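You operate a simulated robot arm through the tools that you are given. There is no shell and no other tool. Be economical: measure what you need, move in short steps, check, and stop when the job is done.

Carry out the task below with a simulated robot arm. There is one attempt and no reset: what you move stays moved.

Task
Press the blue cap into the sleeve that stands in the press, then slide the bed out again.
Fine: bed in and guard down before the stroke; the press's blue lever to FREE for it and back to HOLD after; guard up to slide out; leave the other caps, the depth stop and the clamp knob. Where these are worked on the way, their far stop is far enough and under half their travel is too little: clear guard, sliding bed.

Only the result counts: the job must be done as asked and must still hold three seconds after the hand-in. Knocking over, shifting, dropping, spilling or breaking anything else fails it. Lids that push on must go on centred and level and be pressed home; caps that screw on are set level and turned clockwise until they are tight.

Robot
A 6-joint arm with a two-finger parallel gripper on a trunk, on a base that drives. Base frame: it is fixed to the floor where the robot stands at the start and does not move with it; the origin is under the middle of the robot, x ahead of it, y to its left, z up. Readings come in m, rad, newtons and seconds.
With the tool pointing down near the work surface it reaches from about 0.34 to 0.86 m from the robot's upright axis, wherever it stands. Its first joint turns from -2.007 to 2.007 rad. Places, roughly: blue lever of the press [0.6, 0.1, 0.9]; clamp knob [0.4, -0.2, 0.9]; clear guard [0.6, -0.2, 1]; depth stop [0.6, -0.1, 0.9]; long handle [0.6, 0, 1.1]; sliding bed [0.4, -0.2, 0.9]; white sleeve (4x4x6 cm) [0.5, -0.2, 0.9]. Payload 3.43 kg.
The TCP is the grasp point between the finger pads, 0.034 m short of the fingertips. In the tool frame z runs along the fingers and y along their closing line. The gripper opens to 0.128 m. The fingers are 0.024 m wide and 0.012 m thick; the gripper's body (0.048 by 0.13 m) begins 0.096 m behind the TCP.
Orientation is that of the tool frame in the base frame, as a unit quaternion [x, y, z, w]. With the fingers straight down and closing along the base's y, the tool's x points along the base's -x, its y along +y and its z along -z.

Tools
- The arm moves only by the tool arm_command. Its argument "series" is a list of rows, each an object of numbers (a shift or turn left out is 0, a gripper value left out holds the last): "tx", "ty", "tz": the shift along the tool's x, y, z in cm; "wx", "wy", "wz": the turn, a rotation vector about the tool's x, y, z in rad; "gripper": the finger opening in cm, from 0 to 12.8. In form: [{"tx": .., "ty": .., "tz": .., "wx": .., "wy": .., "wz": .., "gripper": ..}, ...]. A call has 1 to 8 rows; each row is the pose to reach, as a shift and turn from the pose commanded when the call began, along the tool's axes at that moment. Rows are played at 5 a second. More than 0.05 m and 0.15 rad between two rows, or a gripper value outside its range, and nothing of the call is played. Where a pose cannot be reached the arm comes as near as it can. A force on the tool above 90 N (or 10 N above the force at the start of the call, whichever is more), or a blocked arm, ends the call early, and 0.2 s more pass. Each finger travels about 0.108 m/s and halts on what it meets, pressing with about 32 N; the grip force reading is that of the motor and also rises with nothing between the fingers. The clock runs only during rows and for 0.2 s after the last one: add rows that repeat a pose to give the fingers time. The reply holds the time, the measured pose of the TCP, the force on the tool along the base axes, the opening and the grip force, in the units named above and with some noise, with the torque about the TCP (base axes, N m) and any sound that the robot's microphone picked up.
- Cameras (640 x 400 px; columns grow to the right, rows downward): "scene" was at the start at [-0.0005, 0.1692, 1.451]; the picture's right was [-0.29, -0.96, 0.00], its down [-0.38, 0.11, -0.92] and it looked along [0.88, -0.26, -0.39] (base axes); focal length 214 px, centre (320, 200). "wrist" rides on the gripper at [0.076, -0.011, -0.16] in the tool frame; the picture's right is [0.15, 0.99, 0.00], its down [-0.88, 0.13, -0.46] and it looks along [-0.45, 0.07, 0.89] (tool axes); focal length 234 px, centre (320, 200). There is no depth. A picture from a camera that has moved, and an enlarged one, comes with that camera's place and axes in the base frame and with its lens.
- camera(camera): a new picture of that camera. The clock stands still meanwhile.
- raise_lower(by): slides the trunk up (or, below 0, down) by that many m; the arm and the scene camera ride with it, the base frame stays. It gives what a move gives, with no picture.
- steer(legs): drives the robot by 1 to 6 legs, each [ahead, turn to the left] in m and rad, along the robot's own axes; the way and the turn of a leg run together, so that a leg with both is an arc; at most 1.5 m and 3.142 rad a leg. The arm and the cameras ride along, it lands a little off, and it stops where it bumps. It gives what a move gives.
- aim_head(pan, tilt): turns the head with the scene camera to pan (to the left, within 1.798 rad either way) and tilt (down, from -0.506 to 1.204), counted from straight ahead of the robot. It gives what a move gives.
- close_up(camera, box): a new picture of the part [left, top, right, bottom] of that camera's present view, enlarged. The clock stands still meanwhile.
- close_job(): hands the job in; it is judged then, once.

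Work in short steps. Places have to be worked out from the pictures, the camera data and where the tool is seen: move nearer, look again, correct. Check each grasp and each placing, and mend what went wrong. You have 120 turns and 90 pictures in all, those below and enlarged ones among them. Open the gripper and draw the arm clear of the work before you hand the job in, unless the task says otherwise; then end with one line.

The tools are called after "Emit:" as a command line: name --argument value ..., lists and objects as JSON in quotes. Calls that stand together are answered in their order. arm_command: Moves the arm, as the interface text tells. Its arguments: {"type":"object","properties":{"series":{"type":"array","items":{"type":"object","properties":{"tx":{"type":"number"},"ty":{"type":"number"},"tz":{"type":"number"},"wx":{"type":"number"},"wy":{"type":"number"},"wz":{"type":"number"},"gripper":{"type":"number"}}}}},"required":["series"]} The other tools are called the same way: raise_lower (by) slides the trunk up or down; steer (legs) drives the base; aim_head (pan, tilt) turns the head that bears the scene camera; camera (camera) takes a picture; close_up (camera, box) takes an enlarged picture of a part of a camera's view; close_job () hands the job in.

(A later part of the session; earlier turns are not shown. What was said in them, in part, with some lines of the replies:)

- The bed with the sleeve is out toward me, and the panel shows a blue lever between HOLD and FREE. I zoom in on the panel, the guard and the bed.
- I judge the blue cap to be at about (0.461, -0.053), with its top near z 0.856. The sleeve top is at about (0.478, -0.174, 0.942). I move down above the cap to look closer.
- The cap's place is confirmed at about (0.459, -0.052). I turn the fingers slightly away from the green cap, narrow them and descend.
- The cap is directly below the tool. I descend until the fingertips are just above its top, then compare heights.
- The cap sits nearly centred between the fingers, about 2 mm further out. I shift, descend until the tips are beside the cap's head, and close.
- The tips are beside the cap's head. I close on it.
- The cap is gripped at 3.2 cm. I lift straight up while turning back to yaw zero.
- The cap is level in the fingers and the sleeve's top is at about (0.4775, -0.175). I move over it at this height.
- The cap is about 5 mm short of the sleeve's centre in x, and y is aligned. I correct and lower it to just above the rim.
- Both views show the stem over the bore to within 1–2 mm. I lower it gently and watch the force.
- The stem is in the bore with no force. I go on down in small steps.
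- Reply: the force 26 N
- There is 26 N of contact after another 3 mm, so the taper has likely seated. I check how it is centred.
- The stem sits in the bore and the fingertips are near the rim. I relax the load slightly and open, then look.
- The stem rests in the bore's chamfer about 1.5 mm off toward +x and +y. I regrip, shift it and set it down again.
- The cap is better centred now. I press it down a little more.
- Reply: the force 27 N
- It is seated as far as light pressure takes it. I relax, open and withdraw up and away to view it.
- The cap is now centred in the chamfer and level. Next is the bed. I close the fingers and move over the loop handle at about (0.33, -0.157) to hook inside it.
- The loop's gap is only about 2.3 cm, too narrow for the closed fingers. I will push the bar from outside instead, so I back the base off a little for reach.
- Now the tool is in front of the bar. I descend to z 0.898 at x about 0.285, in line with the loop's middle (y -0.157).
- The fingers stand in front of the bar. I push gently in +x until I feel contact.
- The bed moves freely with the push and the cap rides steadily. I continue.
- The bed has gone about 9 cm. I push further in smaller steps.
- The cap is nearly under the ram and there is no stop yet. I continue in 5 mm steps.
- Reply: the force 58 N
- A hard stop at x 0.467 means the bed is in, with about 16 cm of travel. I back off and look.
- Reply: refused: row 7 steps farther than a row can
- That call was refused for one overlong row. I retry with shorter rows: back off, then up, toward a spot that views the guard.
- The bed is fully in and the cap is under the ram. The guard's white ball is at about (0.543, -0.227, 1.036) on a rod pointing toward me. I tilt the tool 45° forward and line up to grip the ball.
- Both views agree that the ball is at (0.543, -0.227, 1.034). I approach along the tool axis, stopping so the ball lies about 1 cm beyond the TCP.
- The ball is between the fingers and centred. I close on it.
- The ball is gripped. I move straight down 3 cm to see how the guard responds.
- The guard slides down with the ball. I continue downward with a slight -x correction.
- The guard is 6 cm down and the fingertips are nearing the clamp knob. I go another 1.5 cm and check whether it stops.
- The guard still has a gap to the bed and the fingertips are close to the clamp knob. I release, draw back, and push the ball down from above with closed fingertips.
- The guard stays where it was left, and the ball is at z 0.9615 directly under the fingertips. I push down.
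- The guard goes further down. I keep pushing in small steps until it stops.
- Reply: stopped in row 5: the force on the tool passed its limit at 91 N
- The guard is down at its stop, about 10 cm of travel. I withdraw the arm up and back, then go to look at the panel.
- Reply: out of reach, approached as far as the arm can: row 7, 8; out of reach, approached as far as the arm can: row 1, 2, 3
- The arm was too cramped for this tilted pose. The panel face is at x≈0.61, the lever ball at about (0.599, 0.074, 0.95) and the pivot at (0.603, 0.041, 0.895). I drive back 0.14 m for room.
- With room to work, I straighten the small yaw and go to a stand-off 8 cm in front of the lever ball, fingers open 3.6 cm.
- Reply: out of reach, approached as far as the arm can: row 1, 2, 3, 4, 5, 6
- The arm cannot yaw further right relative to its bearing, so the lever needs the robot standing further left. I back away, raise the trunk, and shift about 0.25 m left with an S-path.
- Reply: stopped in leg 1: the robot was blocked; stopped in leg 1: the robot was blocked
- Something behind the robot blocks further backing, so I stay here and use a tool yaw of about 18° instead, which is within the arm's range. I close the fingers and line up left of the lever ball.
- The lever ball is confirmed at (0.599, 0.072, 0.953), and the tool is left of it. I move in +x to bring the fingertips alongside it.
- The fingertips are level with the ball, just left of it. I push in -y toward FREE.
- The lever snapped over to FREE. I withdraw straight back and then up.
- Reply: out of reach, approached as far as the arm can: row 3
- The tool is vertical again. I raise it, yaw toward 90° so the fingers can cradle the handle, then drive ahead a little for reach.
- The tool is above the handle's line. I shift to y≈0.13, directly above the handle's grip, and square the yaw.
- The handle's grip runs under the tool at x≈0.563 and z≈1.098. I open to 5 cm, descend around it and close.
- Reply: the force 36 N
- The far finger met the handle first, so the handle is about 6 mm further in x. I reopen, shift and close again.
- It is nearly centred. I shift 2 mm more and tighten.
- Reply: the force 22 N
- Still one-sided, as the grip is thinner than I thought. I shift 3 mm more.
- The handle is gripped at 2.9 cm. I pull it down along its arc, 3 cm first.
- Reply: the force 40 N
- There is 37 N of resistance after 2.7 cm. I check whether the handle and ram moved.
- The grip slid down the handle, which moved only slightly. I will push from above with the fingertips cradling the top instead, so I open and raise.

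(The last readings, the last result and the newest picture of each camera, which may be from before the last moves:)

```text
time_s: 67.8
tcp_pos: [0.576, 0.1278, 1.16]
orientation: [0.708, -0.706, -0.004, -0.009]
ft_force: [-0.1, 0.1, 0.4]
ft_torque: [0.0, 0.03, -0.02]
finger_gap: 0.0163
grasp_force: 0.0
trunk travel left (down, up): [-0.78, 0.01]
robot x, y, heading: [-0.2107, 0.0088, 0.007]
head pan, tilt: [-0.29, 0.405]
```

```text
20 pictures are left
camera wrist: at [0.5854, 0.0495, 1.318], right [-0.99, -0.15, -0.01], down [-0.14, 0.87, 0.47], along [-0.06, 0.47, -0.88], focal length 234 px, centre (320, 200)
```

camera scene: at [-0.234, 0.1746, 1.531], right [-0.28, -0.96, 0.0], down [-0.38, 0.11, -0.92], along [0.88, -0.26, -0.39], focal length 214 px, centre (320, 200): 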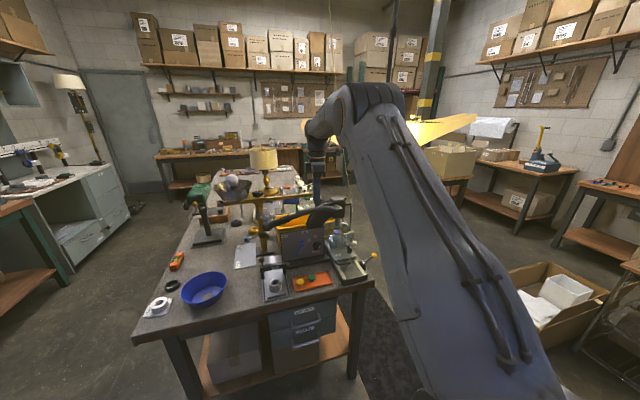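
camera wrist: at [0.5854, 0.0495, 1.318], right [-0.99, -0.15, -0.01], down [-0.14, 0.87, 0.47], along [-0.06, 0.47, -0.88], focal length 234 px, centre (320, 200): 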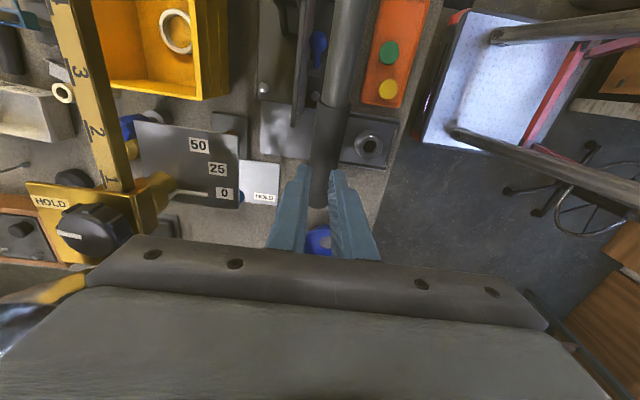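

The handle's axis is at x≈0.572. I correct by 4 mm and push down from above.

Emit:
arm_command --series '[{"ty": 0.4, "tz": 0.5}, {"ty": 0.4, "tz": 1.2}, {"ty": 0.4, "tz": 2}, {"ty": 0.4, "tz": 2.8}, {"tx": 0.1, "ty": 0.4, "tz": 3.6}, {"tx": 0.2, "ty": 0.4, "tz": 4.4}]'

Emit:
close_up --camera "scene" --box '[250, 180, 390, 280]'

```text
time_s: 69.2
tcp_pos: [0.5716, 0.1262, 1.1115]
orientation: [0.708, -0.706, -0.004, -0.007]
ft_force: [22.8, 3.0, -2.3]
ft_torque: [0.62, -0.73, -0.04]
finger_gap: 0.0292
grasp_force: 37.7
trunk travel left (down, up): [-0.78, 0.01]
robot x, y, heading: [-0.2103, 0.004, 0.002]
head pan, tilt: [-0.29, 0.405]
```

```text
4.00 times, centred on (320, 230) of scene
camera zoom: at [-0.2312, 0.1748, 1.5304], right [-0.28, -0.96, 0.0], down [-0.38, 0.11, -0.92], along [0.88, -0.26, -0.39], focal length 858 px, centre (320, 80)
```

zoom: 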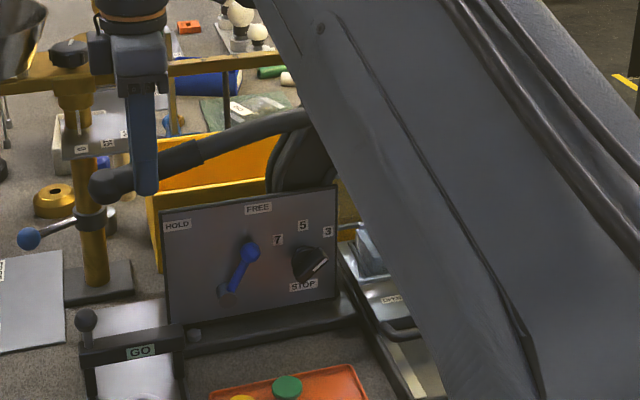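

The handle wedged the fingers apart instead of moving. I go up, close fully, and push with the closed tips.

Emit:
arm_command --series '[{"tz": -2.5}, {"tz": -5, "gripper": 1}, {"tz": -5, "gripper": 0}, {"tz": -5, "gripper": 0}, {"tz": -3.5, "gripper": 0}, {"tz": -2.5, "gripper": 0}, {"tz": -1.5, "gripper": 0}, {"tz": -0.7, "gripper": 0}]'

```text
time_s: 71.0
tcp_pos: [0.5716, 0.1276, 1.1215]
orientation: [0.709, -0.705, -0.003, -0.009]
ft_force: [26.4, -0.1, 0.8]
ft_torque: [-1.23, -0.55, -0.1]
finger_gap: 0.0289
grasp_force: 45.1
trunk travel left (down, up): [-0.78, 0.01]
robot x, y, heading: [-0.2078, 0.0052, 0.002]
head pan, tilt: [-0.29, 0.405]
```

The fingers were still around the top of the handle when they closed. I open, rise higher, close, and then come down.

Emit:
arm_command --series '[{"gripper": 4.5}, {"gripper": 4.5}, {"tz": -4, "gripper": 4.5}, {"tz": -8, "gripper": 4.5}, {"tz": -8, "gripper": 2}, {"tz": -8, "gripper": 0}, {"tz": -8, "gripper": 0}]'

Emit:
arm_command --series '[{"tz": 1.5}, {"tz": 2.5}, {"tz": 3.5}, {"tz": 4.5}, {"tz": 5.5}, {"tz": 6.5}]'

Emit:
close_up --camera "scene" --box '[250, 180, 390, 280]'

```text
time_s: 72.6
tcp_pos: [0.5714, 0.1253, 1.2018]
orientation: [0.708, -0.706, -0.004, -0.009]
ft_force: [-0.2, -0.5, -0.5]
ft_torque: [-0.01, 0.01, -0.01]
finger_gap: 0.0
grasp_force: 31.8
trunk travel left (down, up): [-0.78, 0.01]
robot x, y, heading: [-0.2068, 0.0002, -0.0]
head pan, tilt: [-0.29, 0.405]
```

```text
time_s: 74.0
tcp_pos: [0.5711, 0.1263, 1.1434]
orientation: [0.709, -0.705, -0.001, -0.013]
ft_force: [-4.5, -1.5, 30.7]
ft_torque: [-0.43, 0.12, 0.22]
finger_gap: 0.0
grasp_force: 32.2
trunk travel left (down, up): [-0.78, 0.01]
robot x, y, heading: [-0.2113, 0.0048, 0.0]
head pan, tilt: [-0.29, 0.405]
```

```text
4.00 times, centred on (320, 230) of scene
camera zoom: at [-0.2355, 0.1743, 1.5314], right [-0.28, -0.96, 0.0], down [-0.38, 0.11, -0.92], along [0.88, -0.26, -0.39], focal length 858 px, centre (320, 80)
```

zoom: 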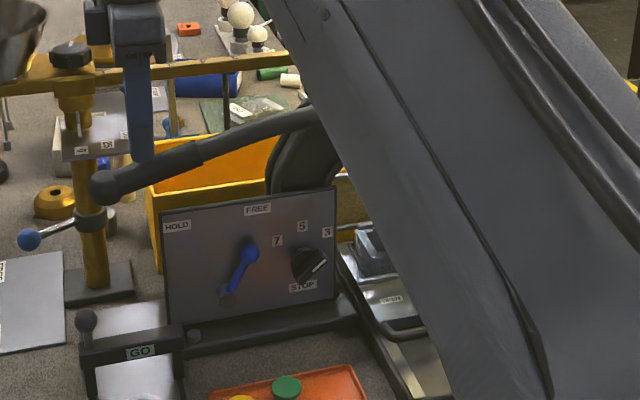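

The tips are on top of the handle at 31 N with no motion yet. I press further, up to the force limit.

Emit:
arm_command --series '[{"tz": 0.6}, {"tz": 1.2}, {"tz": 1.8}, {"tz": 2.4}, {"tz": 3.0}, {"tz": 3.6}]'

Emit:
close_up --camera "scene" --box '[250, 180, 390, 280]'

```text
time_s: 74.6
tcp_pos: [0.5736, 0.1279, 1.1433]
orientation: [0.71, -0.704, 0.004, -0.02]
ft_force: [-0.8, 3.2, 23.1]
ft_torque: [-0.18, 0.12, 0.17]
finger_gap: 0.0
grasp_force: 32.1
trunk travel left (down, up): [-0.78, 0.01]
robot x, y, heading: [-0.2125, 0.0067, 0.005]
head pan, tilt: [-0.29, 0.405]
stopped in row 3: the force on the tool passed its limit at 94 N (the readings are from after the stop); the commanded pose is now the measured one
```

```text
4.00 times, centred on (320, 230) of scene
camera zoom: at [-0.2355, 0.1745, 1.5306], right [-0.28, -0.96, 0.0], down [-0.38, 0.11, -0.92], along [0.88, -0.26, -0.39], focal length 858 px, centre (320, 80)
```

zoom: 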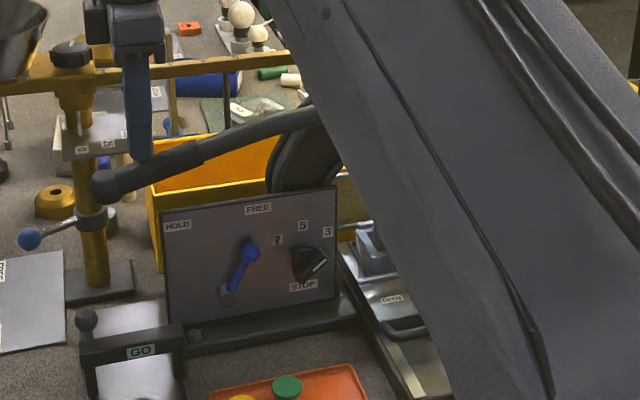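

Even 94 N does not move the handle down, so either it is blocked or it swings another way. I lift off and inspect the press head, guard and lever.

Emit:
arm_command --series '[{"tz": -2}, {"tz": -5}, {"tz": -9, "tx": -2}, {"tz": -13, "tx": -5}, {"tz": -13, "tx": -9}, {"tz": -13, "tx": -13}, {"tz": -13, "tx": -17}, {"tz": -13, "tx": -20}]'

Emit:
camera --camera "scene"

Emit:
camera --camera "wrist"

```text
time_s: 76.4
tcp_pos: [0.5434, 0.3144, 1.2656]
orientation: [0.709, -0.705, 0.002, -0.016]
ft_force: [-0.1, -0.7, -0.3]
ft_torque: [-0.03, -0.04, -0.03]
finger_gap: 0.0
grasp_force: 31.9
out of reach, approached as far as the arm can: row 6, 7, 8
trunk travel left (down, up): [-0.78, 0.01]
robot x, y, heading: [-0.2108, 0.0078, 0.001]
head pan, tilt: [-0.29, 0.405]
```

```text
16 pictures are left
camera scene: at [-0.2338, 0.1748, 1.5309], right [-0.28, -0.96, 0.0], down [-0.38, 0.11, -0.92], along [0.88, -0.26, -0.39], focal length 214 px, centre (320, 200)
```

scene: 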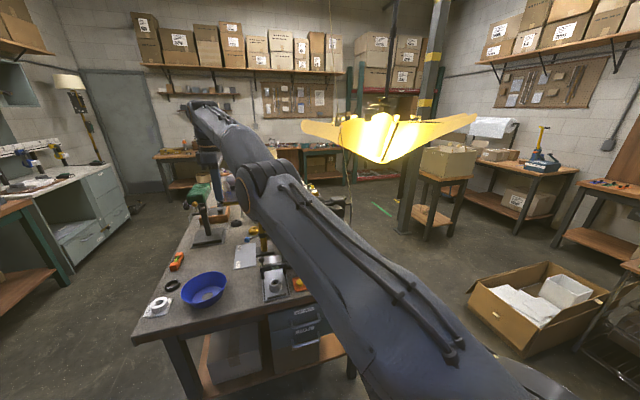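

```text
15 pictures are left
camera wrist: at [0.5498, 0.2364, 1.4231], right [-0.99, -0.15, -0.03], down [-0.15, 0.87, 0.47], along [-0.04, 0.47, -0.88], focal length 234 px, centre (320, 200)
```

wrist: 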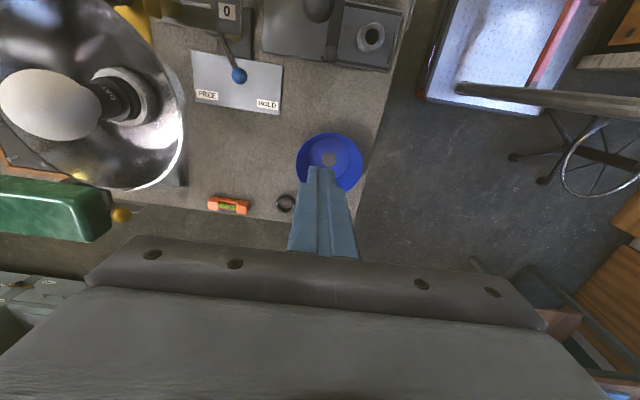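

On reflection, when the grip closed around the handle and rose, the handle evidently followed upward. The ram sits on the far side of the pivot, so the stroke is handle UP. I return above the handle with the fingers open.

Emit:
arm_command --series '[{"tx": 4.5, "ty": -0.7, "gripper": 3}, {"tx": 9, "ty": -1.4, "gripper": 5}, {"tx": 13.5, "ty": -2.1, "gripper": 5}, {"tx": 18.2, "ty": -2.9, "gripper": 5}, {"tx": 18.2, "ty": -2.9, "tz": 4, "gripper": 5}, {"tx": 18.2, "ty": -2.9, "tz": 6, "gripper": 5}, {"tx": 18.2, "ty": -2.9, "tz": 6, "gripper": 5}]'

```text
time_s: 78.0
tcp_pos: [0.5753, 0.1333, 1.2019]
orientation: [0.708, -0.706, 0.002, -0.017]
ft_force: [-0.2, 0.5, 0.1]
ft_torque: [-0.01, -0.03, 0.0]
finger_gap: 0.0498
grasp_force: 0.0
trunk travel left (down, up): [-0.78, 0.01]
robot x, y, heading: [-0.2104, 0.009, -0.0]
head pan, tilt: [-0.29, 0.405]
```

I descend around the handle (axis about x 0.573, z 1.095) and grip it fully.

Emit:
arm_command --series '[{"ty": 0.1, "tz": 4}, {"ty": 0.1, "tz": 7.5}, {"ty": 0.1, "tz": 10}, {"ty": 0.1, "tz": 10, "gripper": 3.5}, {"ty": 0.1, "tz": 10, "gripper": 2}, {"ty": 0.1, "tz": 10, "gripper": 2}]'

```text
time_s: 79.4
tcp_pos: [0.5748, 0.1361, 1.1019]
orientation: [0.708, -0.706, 0.001, -0.017]
ft_force: [-23.1, -2.5, -0.9]
ft_torque: [-0.05, 0.3, 0.11]
finger_gap: 0.033
grasp_force: 12.1
trunk travel left (down, up): [-0.78, 0.01]
robot x, y, heading: [-0.2104, 0.0042, 0.003]
head pan, tilt: [-0.29, 0.405]
```

The tool is slightly too far in +x, so I shift back 3 mm and let the grip settle.

Emit:
arm_command --series '[{"ty": 0.3}, {"ty": 0.3}, {"ty": 0.3}]'

```text
time_s: 80.2
tcp_pos: [0.5729, 0.1364, 1.1016]
orientation: [0.709, -0.705, 0.001, -0.016]
ft_force: [-18.4, 1.9, -5.2]
ft_torque: [0.14, 0.17, 0.08]
finger_gap: 0.0307
grasp_force: 9.9
trunk travel left (down, up): [-0.78, 0.01]
robot x, y, heading: [-0.2131, 0.0038, 0.001]
head pan, tilt: [-0.29, 0.405]
```

Emit:
arm_command --series '[{"ty": 0.25}, {"ty": 0.25}, {"ty": 0.25}]'

```text
time_s: 81.0
tcp_pos: [0.5721, 0.1372, 1.1021]
orientation: [0.709, -0.705, 0.002, -0.017]
ft_force: [-7.1, 4.4, -4.6]
ft_torque: [0.47, -0.07, 0.27]
finger_gap: 0.0286
grasp_force: 44.9
trunk travel left (down, up): [-0.78, 0.01]
robot x, y, heading: [-0.2089, 0.0078, 0.001]
head pan, tilt: [-0.29, 0.405]
```

The handle is gripped firmly. I lift 3 cm as a test.

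Emit:
arm_command --series '[{"tz": -0.8}, {"tz": -1.6}, {"tx": 0.05, "tz": -2.4}, {"tx": 0.1, "tz": -3}, {"tx": 0.1, "tz": -3}]'

Emit:
close_up --camera "scene" --box '[250, 180, 390, 280]'

```text
time_s: 82.2
tcp_pos: [0.5712, 0.1355, 1.1322]
orientation: [0.709, -0.705, 0.002, -0.018]
ft_force: [13.8, 17.4, -6.6]
ft_torque: [1.29, -0.14, -0.04]
finger_gap: 0.0286
grasp_force: 45.1
trunk travel left (down, up): [-0.78, 0.01]
robot x, y, heading: [-0.2103, 0.0062, 0.006]
head pan, tilt: [-0.29, 0.405]
```

```text
4.00 times, centred on (320, 230) of scene
camera zoom: at [-0.2326, 0.1758, 1.5309], right [-0.28, -0.96, 0.0], down [-0.38, 0.11, -0.92], along [0.88, -0.26, -0.39], focal length 858 px, centre (320, 80)
```

zoom: 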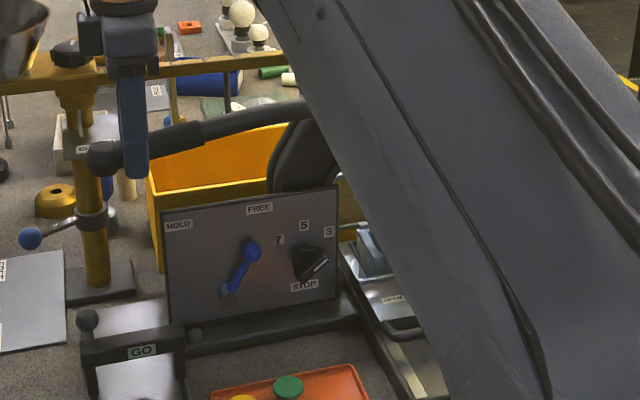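

The handle rises freely, so up is the stroke. I continue up along the arc, turning the grip with the handle.

Emit:
arm_command --series '[{"tx": 0.1, "ty": -0.1, "tz": -1.74, "wy": -0.06}, {"tx": 0.43, "ty": -0.1, "tz": -3.44, "wy": -0.12}, {"tx": 0.76, "ty": -0.1, "tz": -5.23, "wy": -0.18}, {"tx": 1.17, "ty": -0.1, "tz": -6.7, "wy": -0.234}, {"tx": 1.74, "ty": -0.1, "tz": -8.37, "wy": -0.295}, {"tx": 2.46, "ty": -0.1, "tz": -10, "wy": -0.356}]'

```text
time_s: 83.6
tcp_pos: [0.5724, 0.1084, 1.2302]
orientation: [0.697, -0.692, -0.124, -0.141]
ft_force: [26.1, 13.8, -0.8]
ft_torque: [0.36, -0.3, -0.92]
finger_gap: 0.0285
grasp_force: 44.9
trunk travel left (down, up): [-0.78, 0.01]
robot x, y, heading: [-0.2084, 0.0077, 0.001]
head pan, tilt: [-0.29, 0.405]
```

The handle follows smoothly to about 24° with no load yet. I continue up the arc.

Emit:
arm_command --series '[{"tx": 0.2, "ty": -0.2, "tz": -2.02, "wy": -0.07}, {"tx": 0.53, "ty": -0.3, "tz": -4.01, "wy": -0.14}, {"tx": 1.01, "ty": -0.3, "tz": -5.99, "wy": -0.21}, {"tx": 1.63, "ty": -0.3, "tz": -7.92, "wy": -0.28}]'

Emit:
camera --camera "wrist"

```text
time_s: 84.6
tcp_pos: [0.5723, 0.0559, 1.3]
orientation: [0.672, -0.666, -0.217, -0.238]
ft_force: [20.5, 6.2, -4.0]
ft_torque: [0.04, -0.98, -1.12]
finger_gap: 0.0301
grasp_force: 8.1
trunk travel left (down, up): [-0.78, 0.01]
robot x, y, heading: [-0.2116, 0.0068, -0.0]
head pan, tilt: [-0.29, 0.405]
```

```text
13 pictures are left
camera wrist: at [0.58, -0.1019, 1.3812], right [-0.99, -0.12, -0.12], down [-0.16, 0.42, 0.89], along [-0.05, 0.9, -0.43], focal length 234 px, centre (320, 200)
```

wrist: 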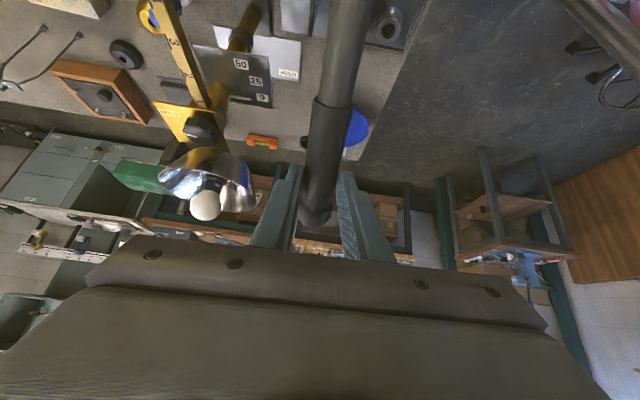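

The handle is still between the fingers at about 41°, slightly one-sided. I recentre the grip and continue up.

Emit:
arm_command --series '[{"ty": -0.3}, {"ty": -0.4}, {"tx": 0.19, "ty": -0.4, "tz": -1.74, "wy": -0.06}, {"tx": 0.51, "ty": -0.4, "tz": -3.68, "wy": -0.13}, {"tx": 0.96, "ty": -0.4, "tz": -5.58, "wy": -0.2}]'

```text
time_s: 85.8
tcp_pos: [0.5741, 0.0234, 1.3372]
orientation: [0.648, -0.637, -0.286, -0.303]
ft_force: [-0.1, 0.1, -0.5]
ft_torque: [0.04, 0.01, -0.01]
finger_gap: 0.02
grasp_force: 0.0
trunk travel left (down, up): [-0.78, 0.01]
robot x, y, heading: [-0.2104, 0.0058, -0.0]
head pan, tilt: [-0.29, 0.405]
```

The grip slipped off: the handle met resistance or left the fingers. I look.

Emit:
close_up --camera "scene" --box '[240, 140, 400, 280]'

Emit:
camera --camera "wrist"

```text
2.86 times, centred on (320, 210) of scene
camera zoom: at [-0.2336, 0.1749, 1.5311], right [-0.28, -0.96, 0.0], down [-0.38, 0.11, -0.92], along [0.88, -0.26, -0.39], focal length 613 px, centre (320, 171)
```

zoom: 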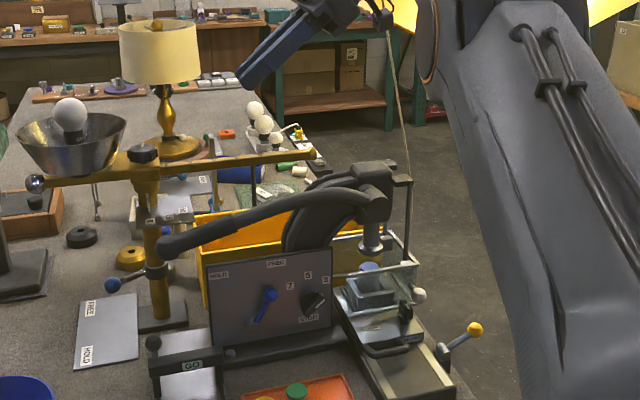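

```text
11 pictures are left
camera wrist: at [0.5847, -0.1482, 1.3852], right [-0.99, -0.1, -0.14], down [-0.16, 0.23, 0.96], along [-0.06, 0.97, -0.24], focal length 234 px, centre (320, 200)
```

wrist: 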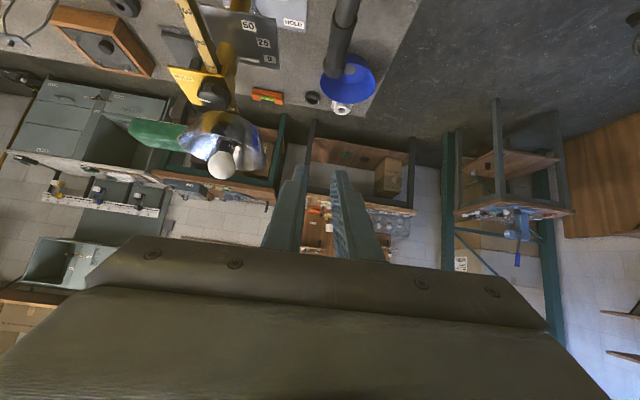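

The handle fell back to its rest position. I zoom in on the cap to see whether anything was pressed.

Emit:
close_up --camera "scene" --box '[315, 190, 365, 230]'

```text
10.00 times, centred on (340, 210) of scene
camera zoom: at [-0.2336, 0.1749, 1.5311], right [-0.28, -0.96, 0.0], down [-0.38, 0.11, -0.92], along [0.88, -0.26, -0.39], focal length 2145 px, centre (120, 100)
```

zoom: 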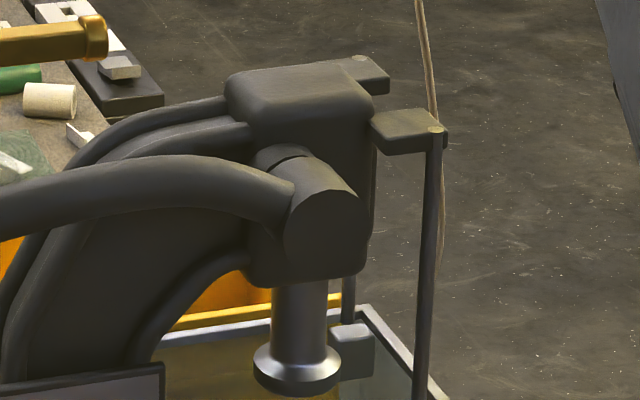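

I zoom in on the cap and sleeve themselves.

Emit:
close_up --camera "scene" --box '[320, 215, 360, 255]'

```text
10.00 times, centred on (340, 235) of scene
camera zoom: at [-0.2336, 0.1749, 1.5311], right [-0.28, -0.96, 0.0], down [-0.38, 0.11, -0.92], along [0.88, -0.26, -0.39], focal length 2145 px, centre (120, -150)
```

zoom: 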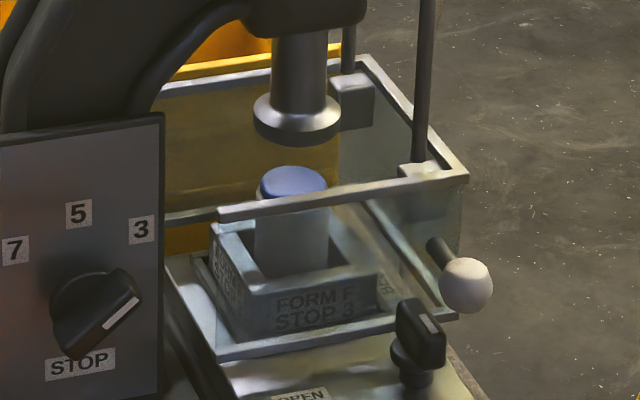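

By the geometry, the cap top is now about 7 mm lower, with its head at the sleeve rim, so it seems pressed. I will make a second stroke to be sure it is home, bringing the tool back vertical above the handle first.

Emit:
arm_command --series '[{"tx": 0.5, "tz": 2.9, "wy": 0.143, "gripper": 4}, {"tx": 1.0, "tz": 5.8, "wy": 0.286, "gripper": 5}, {"tx": 1.5, "tz": 8.7, "wy": 0.429, "gripper": 5}, {"tx": 2.0, "tz": 11.6, "wy": 0.572, "gripper": 5}, {"tx": 2.5, "tz": 14.5, "wy": 0.715, "gripper": 5}, {"tx": 3.0, "tz": 17.4, "wy": 0.856, "gripper": 5}, {"tx": 3.0, "tz": 17.4, "wy": 0.856, "gripper": 5}]'

```text
time_s: 87.4
tcp_pos: [0.5766, 0.132, 1.2002]
orientation: [0.708, -0.706, 0.01, -0.008]
ft_force: [-0.3, 0.8, 0.0]
ft_torque: [-0.03, -0.01, 0.04]
finger_gap: 0.0499
grasp_force: 0.1
trunk travel left (down, up): [-0.78, 0.01]
robot x, y, heading: [-0.2101, 0.0025, -0.0]
head pan, tilt: [-0.29, 0.405]
```

I descend and grip at x≈0.572 as before.

Emit:
arm_command --series '[{"ty": 0.45, "tz": 4}, {"ty": 0.45, "tz": 7.5}, {"ty": 0.45, "tz": 10}, {"ty": 0.45, "tz": 10, "gripper": 3.5}, {"ty": 0.45, "tz": 10, "gripper": 2}, {"ty": 0.45, "tz": 10, "gripper": 2}, {"ty": 0.45, "tz": 10, "gripper": 2}]'

```text
time_s: 89.0
tcp_pos: [0.5724, 0.1334, 1.0997]
orientation: [0.709, -0.705, 0.008, -0.008]
ft_force: [-27.2, -1.9, 0.8]
ft_torque: [-0.03, 0.54, 0.22]
finger_gap: 0.0287
grasp_force: 45.0
trunk travel left (down, up): [-0.78, 0.01]
robot x, y, heading: [-0.2105, 0.0053, -0.003]
head pan, tilt: [-0.29, 0.405]
```

The handle is gripped. I lift along the arc to 33° with the wrist turning along.

Emit:
arm_command --series '[{"tx": 0, "ty": 0.15, "tz": -2.94, "wy": -0.1}, {"tx": 0.32, "ty": 0.15, "tz": -5.95, "wy": -0.206}, {"tx": 0.94, "ty": 0.15, "tz": -8.9, "wy": -0.31}, {"tx": 1.88, "ty": 0.1, "tz": -11.78, "wy": -0.415}, {"tx": 3.11, "ty": 0.1, "tz": -14.54, "wy": -0.52}, {"tx": 4.62, "ty": 0.1, "tz": -17.16, "wy": -0.625}]'

```text
time_s: 90.4
tcp_pos: [0.5724, 0.0832, 1.2689]
orientation: [0.677, -0.669, -0.208, -0.225]
ft_force: [17.5, -17.7, -13.3]
ft_torque: [-0.97, 0.04, -1.13]
finger_gap: 0.0286
grasp_force: 45.3
trunk travel left (down, up): [-0.78, 0.01]
robot x, y, heading: [-0.2111, 0.0051, 0.0]
head pan, tilt: [-0.29, 0.405]
```

Still gripped at 33° and lightly loaded. I continue in finer steps to find the end of the stroke.

Emit:
arm_command --series '[{"tx": 0, "ty": -0.1, "tz": -0.75, "wy": -0.026}, {"tx": 0, "ty": -0.1, "tz": -1.47, "wy": -0.052}, {"tx": 0, "ty": -0.1, "tz": -2.2, "wy": -0.08}]'

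```text
time_s: 91.2
tcp_pos: [0.5724, 0.0721, 1.2857]
orientation: [0.668, -0.659, -0.238, -0.25]
ft_force: [12.8, -17.5, -31.7]
ft_torque: [-0.26, 0.44, -1.2]
finger_gap: 0.0288
grasp_force: 45.1
trunk travel left (down, up): [-0.78, 0.01]
robot x, y, heading: [-0.2075, 0.008, -0.001]
head pan, tilt: [-0.29, 0.405]
```

Resistance is rising at 37°. I continue gently.

Emit:
arm_command --series '[{"tz": -0.4, "wy": -0.015}, {"tx": 0.02, "tz": -0.8, "wy": -0.03}, {"tx": 0.02, "tz": -0.8, "wy": -0.03}]'

```text
time_s: 92.0
tcp_pos: [0.5725, 0.071, 1.2931]
orientation: [0.665, -0.655, -0.247, -0.261]
ft_force: [9.3, 15.1, -34.4]
ft_torque: [-0.22, 0.41, -1.14]
finger_gap: 0.029
grasp_force: 44.6
trunk travel left (down, up): [-0.78, 0.01]
robot x, y, heading: [-0.2112, 0.0067, 0.001]
head pan, tilt: [-0.29, 0.405]
```

This is the end of what the grip can do. I check the ram and cap at this point.

Emit:
close_up --camera "scene" --box '[315, 205, 355, 245]'

```text
10.00 times, centred on (335, 225) of scene
camera zoom: at [-0.232, 0.1759, 1.5309], right [-0.28, -0.96, 0.0], down [-0.38, 0.11, -0.92], along [0.88, -0.26, -0.39], focal length 2145 px, centre (170, -50)
```

zoom: 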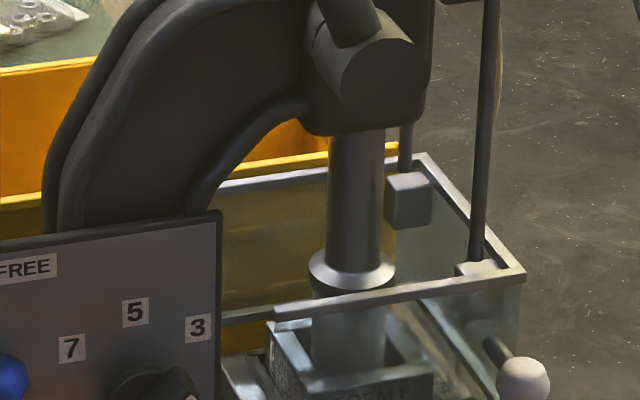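

The ram is down with the cap driven to the sleeve rim, so the cap is home. I lower the handle gently back along its arc.

Emit:
arm_command --series '[{"tx": 0.33, "tz": 3.2, "wy": 0.09}, {"tx": 0.9, "tz": 5.66, "wy": 0.18}, {"tx": 1.83, "tz": 8.54, "wy": 0.29}, {"tx": 3.08, "tz": 11.31, "wy": 0.4}, {"tx": 4.19, "tz": 13.28, "wy": 0.48}, {"tx": 5.47, "tz": 15.15, "wy": 0.56}, {"tx": 7.03, "tz": 17.12, "wy": 0.65}, {"tx": 8.2, "tz": 18.3, "wy": 0.733}]'

```text
time_s: 93.8
tcp_pos: [0.5732, 0.1338, 1.1051]
orientation: [0.708, -0.706, 0.007, -0.01]
ft_force: [-13.8, 32.8, 7.3]
ft_torque: [1.12, 0.39, 0.26]
finger_gap: 0.0289
grasp_force: 44.7
trunk travel left (down, up): [-0.78, 0.01]
robot x, y, heading: [-0.2109, 0.0042, 0.002]
head pan, tilt: [-0.29, 0.405]
```

I release the handle and rise clear, then move back from the press.

Emit:
arm_command --series '[{"gripper": 4}, {"gripper": 5}, {"gripper": 5}, {"tz": -4, "gripper": 5}, {"tz": -8, "gripper": 3}, {"tz": -11, "ty": 3, "gripper": 0}, {"tz": -11, "ty": 7.5, "gripper": 0}, {"tz": -11, "ty": 12, "gripper": 0}]'

Emit:
arm_command --series '[{"wz": 0.145, "tx": 1}, {"wz": 0.29, "tx": 2}, {"wz": 0.435, "tx": 4}, {"wz": 0.58, "tx": 6}, {"wz": 0.725, "tx": 8}, {"wz": 0.87, "tx": 10}, {"wz": 1.015, "tx": 12}, {"wz": 1.16, "tx": 14}]'

```text
time_s: 95.6
tcp_pos: [0.4517, 0.1288, 1.2118]
orientation: [0.708, -0.706, 0.008, -0.01]
ft_force: [-0.3, 0.5, -0.2]
ft_torque: [0.02, 0.03, -0.01]
finger_gap: 0.0003
grasp_force: 32.1
trunk travel left (down, up): [-0.78, 0.01]
robot x, y, heading: [-0.2096, 0.0092, 0.003]
head pan, tilt: [-0.29, 0.405]
```

```text
time_s: 97.4
tcp_pos: [0.4528, -0.0088, 1.21]
orientation: [-0.205, 0.979, -0.001, 0.014]
ft_force: [-0.1, 0.8, 0.1]
ft_torque: [-0.01, -0.01, 0.01]
finger_gap: 0.0
grasp_force: 32.2
trunk travel left (down, up): [-0.78, 0.01]
robot x, y, heading: [-0.2127, 0.0062, 0.002]
head pan, tilt: [-0.29, 0.405]
```

Now I tilt the tool forward again to the lever-working pose.

Emit:
arm_command --series '[{"wz": 0.13}, {"wz": 0.13, "tx": 2}, {"wz": 0.13, "tx": 2}]'

Emit:
arm_command --series '[{"wy": -0.14}, {"wy": -0.28}, {"wy": -0.42}, {"wy": -0.56}, {"wy": -0.7}, {"wy": -0.84}, {"wy": -0.98}, {"wy": -1.09}]'

```text
time_s: 98.2
tcp_pos: [0.4323, -0.0189, 1.2098]
orientation: [-0.142, 0.99, -0.001, 0.013]
ft_force: [-0.2, -0.1, -0.4]
ft_torque: [0.03, 0.01, 0.02]
finger_gap: 0.0
grasp_force: 31.9
trunk travel left (down, up): [-0.78, 0.01]
robot x, y, heading: [-0.2112, 0.006, -0.002]
head pan, tilt: [-0.29, 0.405]
```

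```text
time_s: 100.0
tcp_pos: [0.4341, -0.0187, 1.2106]
orientation: [-0.121, 0.839, 0.071, 0.525]
ft_force: [0.1, -0.1, 0.2]
ft_torque: [0.02, 0.0, -0.01]
finger_gap: 0.0
grasp_force: 32.0
trunk travel left (down, up): [-0.78, 0.01]
robot x, y, heading: [-0.211, 0.0048, 0.0]
head pan, tilt: [-0.29, 0.405]
```

I descend to just right of the lever ball, 5 cm in front of the panel.

Emit:
arm_command --series '[{"tx": 2.97, "ty": -0.66, "tz": 2.79}, {"tx": 5.94, "ty": -1.32, "tz": 5.59}, {"tx": 8.9, "ty": -1.98, "tz": 8.38}, {"tx": 11.9, "ty": -2.64, "tz": 11.2}, {"tx": 14.9, "ty": -3.3, "tz": 14}, {"tx": 17.83, "ty": -3.96, "tz": 16.76}, {"tx": 17.83, "ty": -3.96, "tz": 16.76}]'

Emit:
camera --camera "wrist"

```text
time_s: 101.6
tcp_pos: [0.5147, -0.0377, 0.9756]
orientation: [-0.122, 0.84, 0.073, 0.524]
ft_force: [0.4, -0.1, -0.3]
ft_torque: [0.03, 0.0, 0.0]
finger_gap: 0.0
grasp_force: 31.9
trunk travel left (down, up): [-0.78, 0.01]
robot x, y, heading: [-0.209, 0.0069, 0.005]
head pan, tilt: [-0.29, 0.405]
```

```text
7 pictures are left
camera wrist: at [0.3485, -0.0983, 0.9772], right [-0.34, 0.93, -0.14], down [-0.06, 0.12, 0.99], along [0.94, 0.34, 0.01], focal length 234 px, centre (320, 200)
```

wrist: 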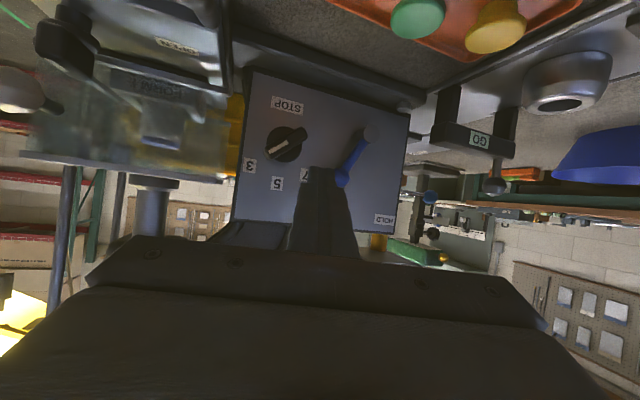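

The fingertips are just right of the ball. I move in 5.4 cm, then push +y toward HOLD.

Emit:
arm_command --series '[{"tx": -0.77, "ty": -0.51, "tz": 1.58}, {"tx": -1.54, "ty": -1.02, "tz": 3.17}, {"tx": -2.26, "ty": -1.5, "tz": 4.66}, {"tx": -2.26, "ty": -1.5, "tz": 4.66}]'

Emit:
arm_command --series '[{"tx": -0.19, "ty": 1.44, "tz": 0.37}, {"tx": -0.32, "ty": 2.4, "tz": 0.62}, {"tx": -0.45, "ty": 3.36, "tz": 0.86}, {"tx": -0.58, "ty": 4.32, "tz": 1.11}, {"tx": -0.71, "ty": 5.28, "tz": 1.35}, {"tx": -0.84, "ty": 6.25, "tz": 1.6}, {"tx": -0.92, "ty": 6.8, "tz": 1.75}]'

Emit:
camera --camera "wrist"

```text
time_s: 102.6
tcp_pos: [0.5711, -0.0384, 0.9771]
orientation: [-0.122, 0.84, 0.073, 0.524]
ft_force: [-0.5, -0.2, 0.6]
ft_torque: [0.0, 0.04, 0.01]
finger_gap: 0.0
grasp_force: 31.9
trunk travel left (down, up): [-0.78, 0.01]
robot x, y, heading: [-0.2162, 0.0037, 0.003]
head pan, tilt: [-0.29, 0.405]
```

```text
time_s: 104.2
tcp_pos: [0.5677, 0.0327, 0.977]
orientation: [-0.122, 0.84, 0.073, 0.524]
ft_force: [0.1, -0.6, 0.1]
ft_torque: [-0.01, 0.03, -0.01]
finger_gap: 0.0
grasp_force: 31.7
trunk travel left (down, up): [-0.78, 0.01]
robot x, y, heading: [-0.2105, 0.0061, -0.001]
head pan, tilt: [-0.29, 0.405]
```

```text
6 pictures are left
camera wrist: at [0.4017, -0.028, 0.9793], right [-0.34, 0.93, -0.14], down [-0.06, 0.12, 0.99], along [0.94, 0.34, 0.01], focal length 234 px, centre (320, 200)
```

wrist: 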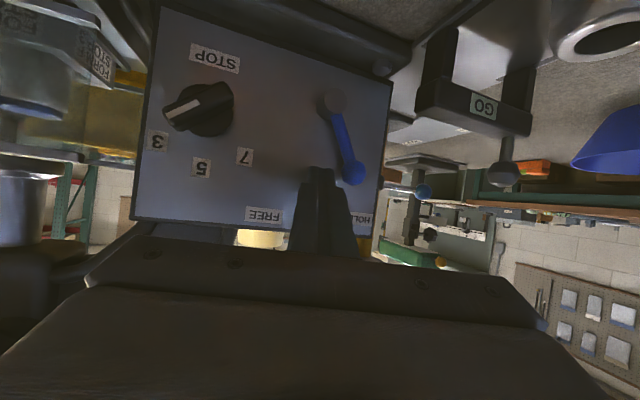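

The lever is back at HOLD. I withdraw, straighten the yaw, and go over to the guard's ball.

Emit:
arm_command --series '[{"tx": 1.67, "ty": 1.11, "tz": -3.5}, {"tx": 3.3, "ty": 2.2, "tz": -6.9}, {"tx": 5.0, "ty": 3.33, "tz": -10.4}, {"tx": 1.4, "ty": 3.3, "tz": -12.1}, {"tx": -2.2, "ty": 3.27, "tz": -13.9}, {"tx": -2.2, "ty": 1.5, "tz": -13.9, "wx": 0.12, "wz": 0.06}, {"tx": -2.2, "ty": -0.5, "tz": -13.9, "wx": 0.249, "wz": 0.121}]'

```text
time_s: 105.8
tcp_pos: [0.465, -0.0253, 1.0724]
orientation: [-0.029, 0.851, 0.036, 0.524]
ft_force: [0.4, 1.1, -0.4]
ft_torque: [-0.08, 0.04, -0.1]
finger_gap: 0.0001
grasp_force: 31.9
out of reach, approached as far as the arm can: row 2, 3, 4, 6, 7
trunk travel left (down, up): [-0.78, 0.01]
robot x, y, heading: [-0.2109, 0.0046, 0.0]
head pan, tilt: [-0.29, 0.405]
```

I move across to a stand-off in front of the guard ball with the fingers open 5 cm.

Emit:
arm_command --series '[{"tx": 0.1, "ty": -4, "tz": -0.5, "wx": 0.03, "wz": 0.015, "gripper": 2}, {"tx": 0.2, "ty": -8, "tz": -1, "wx": 0.06, "wz": 0.03, "gripper": 4}, {"tx": 0.3, "ty": -12, "tz": -1.5, "wx": 0.089, "wz": 0.045, "gripper": 5}, {"tx": 0.4, "ty": -16, "tz": -2, "wx": 0.089, "wz": 0.045, "gripper": 5}, {"tx": 0.52, "ty": -20.1, "tz": -2.4, "wx": 0.089, "wz": 0.045, "gripper": 5}, {"tx": 4.3, "ty": -20.2, "tz": -0.5, "wx": 0.089, "wz": 0.045, "gripper": 5}, {"tx": 8.0, "ty": -20.3, "tz": 1.35, "wx": 0.089, "wz": 0.045, "gripper": 5}, {"tx": 8.0, "ty": -20.3, "tz": 1.35, "wx": 0.089, "wz": 0.045, "gripper": 5}]'

Emit:
camera --camera "wrist"

```text
time_s: 107.6
tcp_pos: [0.4592, -0.231, 0.9864]
orientation: [0.014, 0.852, 0.011, 0.524]
ft_force: [-0.4, 0.4, -0.4]
ft_torque: [-0.02, -0.02, 0.03]
finger_gap: 0.05
grasp_force: 0.0
trunk travel left (down, up): [-0.78, 0.01]
robot x, y, heading: [-0.2104, 0.006, 0.004]
head pan, tilt: [-0.29, 0.405]
```

```text
5 pictures are left
camera wrist: at [0.2821, -0.2399, 0.9899], right [-0.05, 0.99, -0.1], down [-0.01, 0.1, 1.0], along [1.0, 0.05, 0.0], focal length 234 px, centre (320, 200)
```

wrist: 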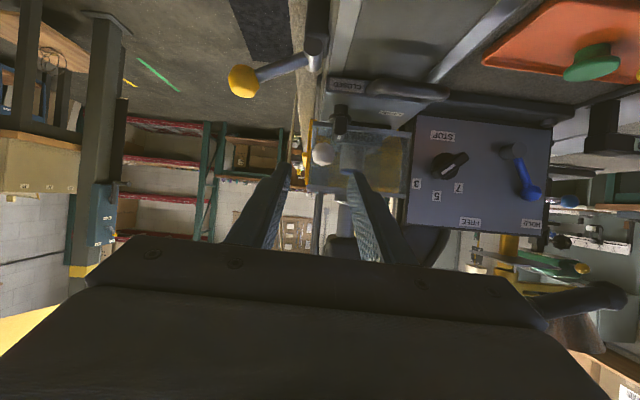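

The ball is at (0.543, -0.228, 0.937). I approach along the tool axis so the tips just cover the ball, and close.

Emit:
arm_command --series '[{"ty": 0.1, "tz": 2.5}, {"ty": 0.3, "tz": 5}, {"ty": 0.3, "tz": 6.9}, {"ty": 0.3, "tz": 6.9, "gripper": 3.5}, {"ty": 0.3, "tz": 6.9, "gripper": 2}, {"ty": 0.3, "tz": 6.9, "gripper": 2}, {"ty": 0.3, "tz": 6.9, "gripper": 2}]'

```text
time_s: 109.2
tcp_pos: [0.521, -0.2269, 0.9553]
orientation: [0.014, 0.851, 0.011, 0.525]
ft_force: [1.0, -3.7, 0.5]
ft_torque: [-0.06, -0.06, -0.06]
finger_gap: 0.0261
grasp_force: 45.2
trunk travel left (down, up): [-0.78, 0.01]
robot x, y, heading: [-0.2125, 0.0051, 0.005]
head pan, tilt: [-0.29, 0.405]
```

The ball is gripped at 2.6 cm. I lift the guard straight up.

Emit:
arm_command --series '[{"tx": -1.07, "ty": 0.04, "tz": -0.54}, {"tx": -2.14, "ty": 0.08, "tz": -1.08}, {"tx": -3.2, "ty": 0.12, "tz": -1.63}, {"tx": -4.3, "ty": 0.16, "tz": -2.17}, {"tx": -5.36, "ty": 0.2, "tz": -2.7}, {"tx": -6.4, "ty": 0.24, "tz": -3.25}, {"tx": -7.5, "ty": 0.28, "tz": -3.8}, {"tx": -8.5, "ty": 0.32, "tz": -4.3}]'

```text
time_s: 111.0
tcp_pos: [0.5223, -0.2269, 1.0503]
orientation: [0.016, 0.851, 0.01, 0.524]
ft_force: [-0.1, -12.2, -1.4]
ft_torque: [-0.17, -0.23, -0.29]
finger_gap: 0.0261
grasp_force: 45.2
trunk travel left (down, up): [-0.78, 0.01]
robot x, y, heading: [-0.2137, 0.0094, -0.005]
head pan, tilt: [-0.29, 0.405]
```

The guard is up about 9.5 cm, with the ball at z 1.032 against 1.034 at the start. A few more millimetres reach the stop, then I release and back away.

Emit:
arm_command --series '[{"tx": -0.25, "ty": -0.1, "tz": -0.13}, {"tx": -0.35, "ty": -0.1, "tz": -0.17}, {"tx": -0.2, "ty": -0.1, "tz": -0.1, "gripper": 4}, {"tx": -0.2, "ty": -0.1, "tz": -0.1, "gripper": 5}, {"tx": -0.2, "ty": -0.1, "tz": -0.1, "gripper": 5}, {"tx": -0.2, "tz": -3, "gripper": 5}, {"tx": -0.2, "tz": -7, "gripper": 5}, {"tx": -0.2, "tz": -11, "gripper": 5}]'

Emit:
close_up --camera "scene" --box '[310, 190, 400, 280]'

```text
time_s: 112.8
tcp_pos: [0.4263, -0.2273, 1.1021]
orientation: [0.014, 0.851, 0.01, 0.524]
ft_force: [-0.4, -0.4, -0.4]
ft_torque: [0.02, -0.02, -0.01]
finger_gap: 0.0499
grasp_force: 0.0
trunk travel left (down, up): [-0.78, 0.01]
robot x, y, heading: [-0.2116, 0.0025, 0.002]
head pan, tilt: [-0.29, 0.405]
```

```text
4.44 times, centred on (355, 235) of scene
camera zoom: at [-0.2332, 0.1746, 1.5311], right [-0.28, -0.96, 0.0], down [-0.38, 0.11, -0.92], along [0.88, -0.26, -0.39], focal length 953 px, centre (164, 44)
```

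zoom: 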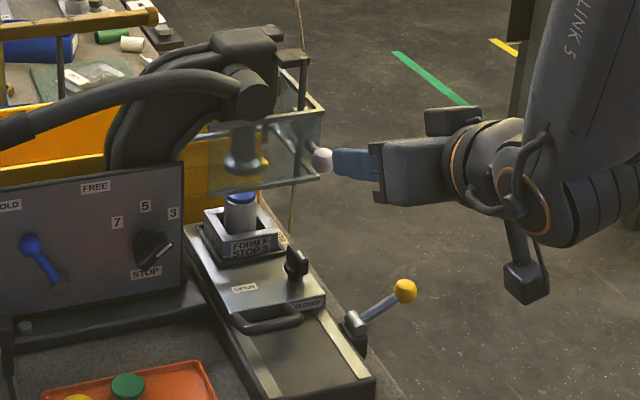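

The guard is up and the cap sits pressed. To pull the bed out I will hook one finger inside the loop, so I turn the tool vertical with the fingers closing along x.

Emit:
arm_command --series '[{"wy": 0.14}, {"wy": 0.28}, {"wy": 0.42}, {"wy": 0.56}, {"wy": 0.7}, {"wy": 0.84}, {"wy": 0.98}, {"wy": 1.1}]'

Emit:
arm_command --series '[{"wz": -0.145, "ty": 1}, {"wz": -0.29, "ty": 2}, {"wz": -0.435, "ty": 3}, {"wz": -0.58, "ty": 4}, {"wz": -0.725, "ty": 5}, {"wz": -0.87, "ty": 6}, {"wz": -1.015, "ty": 7}, {"wz": -1.16, "ty": 7}]'

Emit:
arm_command --series '[{"wz": -0.14, "gripper": 6}, {"wz": -0.28, "gripper": 8}, {"wz": -0.41, "gripper": 9}, {"wz": -0.41, "gripper": 9}]'

```text
time_s: 114.6
tcp_pos: [0.4247, -0.226, 1.1016]
orientation: [0.008, 1.0, 0.016, 0.001]
ft_force: [0.5, 0.9, -0.1]
ft_torque: [-0.01, 0.0, 0.02]
finger_gap: 0.05
grasp_force: 0.0
trunk travel left (down, up): [-0.78, 0.01]
robot x, y, heading: [-0.2085, 0.0042, 0.006]
head pan, tilt: [-0.29, 0.405]
```

```text
time_s: 116.4
tcp_pos: [0.4252, -0.1566, 1.1054]
orientation: [-0.542, 0.84, 0.014, 0.011]
ft_force: [0.6, 0.9, -0.3]
ft_torque: [-0.01, -0.01, -0.01]
finger_gap: 0.0502
grasp_force: 0.1
trunk travel left (down, up): [-0.78, 0.01]
robot x, y, heading: [-0.2106, 0.0088, 0.002]
head pan, tilt: [-0.29, 0.405]
```

```text
time_s: 117.4
tcp_pos: [0.4257, -0.1548, 1.1047]
orientation: [-0.702, 0.712, 0.011, 0.013]
ft_force: [0.1, 0.3, 0.9]
ft_torque: [0.01, -0.01, -0.03]
finger_gap: 0.0902
grasp_force: 0.0
trunk travel left (down, up): [-0.78, 0.01]
robot x, y, heading: [-0.2125, 0.0043, 0.0]
head pan, tilt: [-0.29, 0.405]
```

The orientation is right. I move over the loop and descend to just above it, then check with the wrist camera.

Emit:
arm_command --series '[{"ty": -1.2, "tx": 0.2, "tz": 4}, {"ty": -2.5, "tx": 0.2, "tz": 8}, {"ty": -2.5, "tx": 0.2, "tz": 12}, {"ty": -2.5, "tx": 0.2, "tz": 14.5}, {"ty": -2.5, "tx": 0.2, "tz": 14.5}]'

Emit:
camera --camera "wrist"

```text
time_s: 118.6
tcp_pos: [0.4521, -0.1551, 0.9586]
orientation: [-0.702, 0.712, 0.011, 0.013]
ft_force: [-0.4, 0.5, -0.8]
ft_torque: [-0.02, 0.0, -0.03]
finger_gap: 0.0901
grasp_force: 0.1
trunk travel left (down, up): [-0.78, 0.01]
robot x, y, heading: [-0.2106, 0.0028, -0.002]
head pan, tilt: [-0.29, 0.405]
```

```text
3 pictures are left
camera wrist: at [0.4613, -0.2365, 1.1157], right [-0.99, -0.13, -0.01], down [-0.12, 0.87, 0.48], along [-0.06, 0.48, -0.87], focal length 234 px, centre (320, 200)
```

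wrist: 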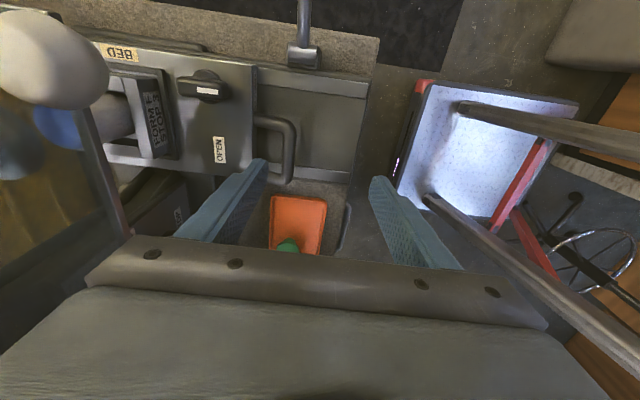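

The loop's inside is from x 0.4915 to 0.5185 and y -0.183 to -0.133. The far finger is at x 0.503, which fits. I descend 6 cm into it.

Emit:
arm_command --series '[{"tx": 0.3, "ty": -0.15, "tz": 2}, {"tx": 0.3, "ty": -0.15, "tz": 4}, {"tx": 0.3, "ty": -0.15, "tz": 5.9}, {"tx": 0.3, "ty": -0.15, "tz": 5.9}]'

```text
time_s: 119.6
tcp_pos: [0.4535, -0.1542, 0.9013]
orientation: [-0.702, 0.712, 0.011, 0.013]
ft_force: [-0.4, 0.5, 0.0]
ft_torque: [0.0, 0.0, 0.01]
finger_gap: 0.09
grasp_force: 0.0
trunk travel left (down, up): [-0.78, 0.01]
robot x, y, heading: [-0.2097, 0.0067, 0.001]
head pan, tilt: [-0.29, 0.405]
```

No contact, so the finger is inside the loop. I pull the bed out in -x.

Emit:
arm_command --series '[{"ty": 0.8}, {"ty": 1.8}, {"ty": 2.9}, {"ty": 4.1}, {"ty": 5.3}, {"ty": 6.5}, {"ty": 7.7}, {"ty": 8.9}]'

Emit:
arm_command --series '[{"ty": 1.2}, {"ty": 2.4}, {"ty": 3.6}, {"ty": 4.8}, {"ty": 6.0}, {"ty": 6.8}, {"ty": 7.2}]'

```text
time_s: 121.4
tcp_pos: [0.3647, -0.1537, 0.8995]
orientation: [-0.703, 0.711, 0.01, 0.013]
ft_force: [0.4, 0.7, 0.3]
ft_torque: [-0.01, -0.02, -0.03]
finger_gap: 0.0903
grasp_force: 0.2
trunk travel left (down, up): [-0.78, 0.01]
robot x, y, heading: [-0.2116, 0.0035, 0.003]
head pan, tilt: [-0.29, 0.405]
```

```text
time_s: 123.0
tcp_pos: [0.2925, -0.1535, 0.9006]
orientation: [-0.702, 0.712, 0.01, 0.013]
ft_force: [0.2, -0.4, -0.7]
ft_torque: [0.02, 0.0, 0.01]
finger_gap: 0.0901
grasp_force: 0.0
trunk travel left (down, up): [-0.78, 0.01]
robot x, y, heading: [-0.2113, 0.003, -0.0]
head pan, tilt: [-0.29, 0.405]
```

The bed is nearly out. I pull the last centimetre gently to the stop.

Emit:
arm_command --series '[{"ty": 0.3}, {"ty": 0.6}, {"ty": 0.9}, {"ty": 1.2}]'

Emit:
close_up --camera "scene" --box '[310, 190, 410, 290]'

```text
time_s: 124.0
tcp_pos: [0.2818, -0.1531, 0.9002]
orientation: [-0.702, 0.712, 0.008, 0.014]
ft_force: [18.0, -2.3, -6.3]
ft_torque: [-0.26, 0.01, -0.33]
finger_gap: 0.1003
grasp_force: 8.5
trunk travel left (down, up): [-0.78, 0.01]
robot x, y, heading: [-0.2128, 0.0056, 0.005]
head pan, tilt: [-0.29, 0.405]
```

```text
4.00 times, centred on (360, 240) of scene
camera zoom: at [-0.2326, 0.1745, 1.531], right [-0.28, -0.96, 0.0], down [-0.38, 0.11, -0.92], along [0.88, -0.26, -0.39], focal length 858 px, centre (160, 40)
```

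zoom: 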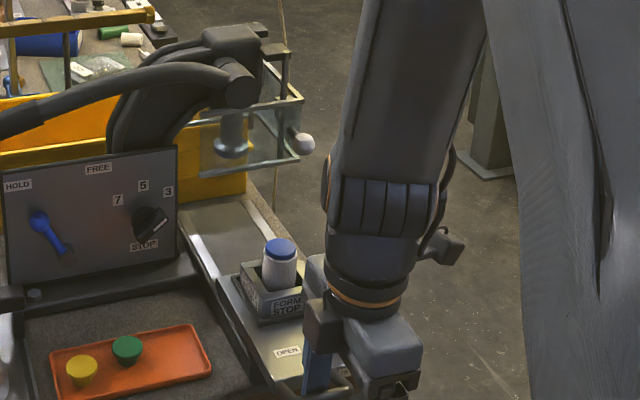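

The bed is fully out and the cap sits on the sleeve. I relax, lift straight up out of the loop and clear the work.

Emit:
arm_command --series '[{"ty": -0.9}, {"ty": -1.2}, {"ty": -1.2, "tz": -4}, {"ty": -1.2, "tz": -8}, {"ty": -1.2, "tz": -12}, {"ty": -1.2, "tz": -16}, {"ty": -1.2, "tz": -20}, {"ty": -1.2, "tz": -24}]'

Emit:
close_up --camera "scene" --box '[362, 236, 392, 266]'

```text
time_s: 125.8
tcp_pos: [0.2901, -0.1612, 1.1395]
orientation: [-0.703, 0.711, 0.01, 0.014]
ft_force: [0.6, -0.2, 0.0]
ft_torque: [0.02, 0.01, 0.01]
finger_gap: 0.0899
grasp_force: 0.1
trunk travel left (down, up): [-0.78, 0.01]
robot x, y, heading: [-0.2123, 0.0055, 0.003]
head pan, tilt: [-0.29, 0.405]
```

```text
13.33 times, centred on (377, 251) of scene
camera zoom: at [-0.2335, 0.1745, 1.5311], right [-0.28, -0.96, 0.0], down [-0.38, 0.11, -0.92], along [0.88, -0.26, -0.39], focal length 2860 px, centre (-440, -480)
```

zoom: 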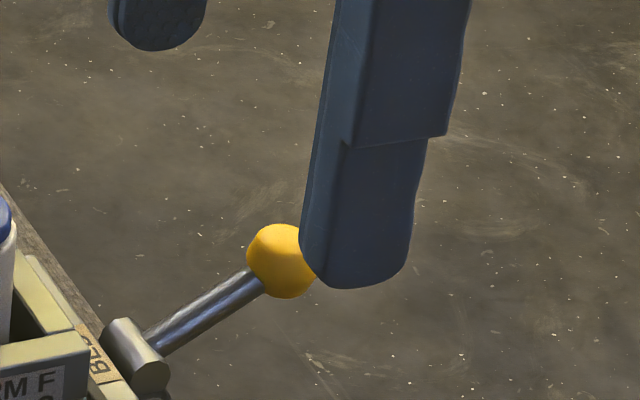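

That framing missed, so I use the last picture on the cap itself.

Emit:
close_up --camera "scene" --box '[332, 236, 372, 272]'

```text
11.11 times, centred on (352, 254) of scene
camera zoom: at [-0.2335, 0.1745, 1.5311], right [-0.28, -0.96, 0.0], down [-0.38, 0.11, -0.92], along [0.88, -0.26, -0.39], focal length 2383 px, centre (-36, -400)
```

zoom: 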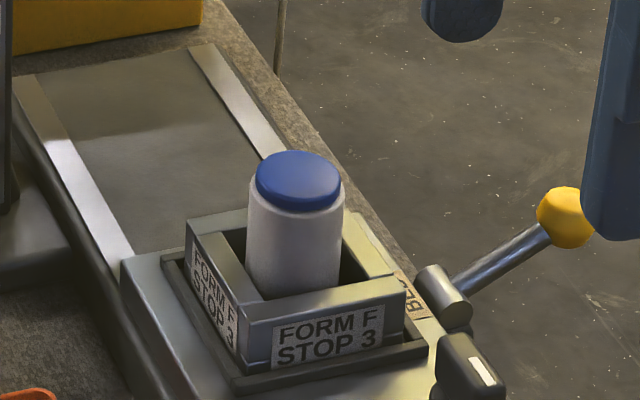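

The cap is flush, level and centred on the sleeve, and the bed is out. The guard is up, the lever is at HOLD, and the gripper is open and clear, so I hand in.

Emit:
close_job

```text
The job is handed in.
```

The blue cap is pressed home in the sleeve, the bed is slid out again with the guard up and the press's blue lever back at HOLD, and the job is handed in. While backing the base for reach I was stopped twice by something behind the robot that I never saw, so I can't confirm that nothing there shifted.
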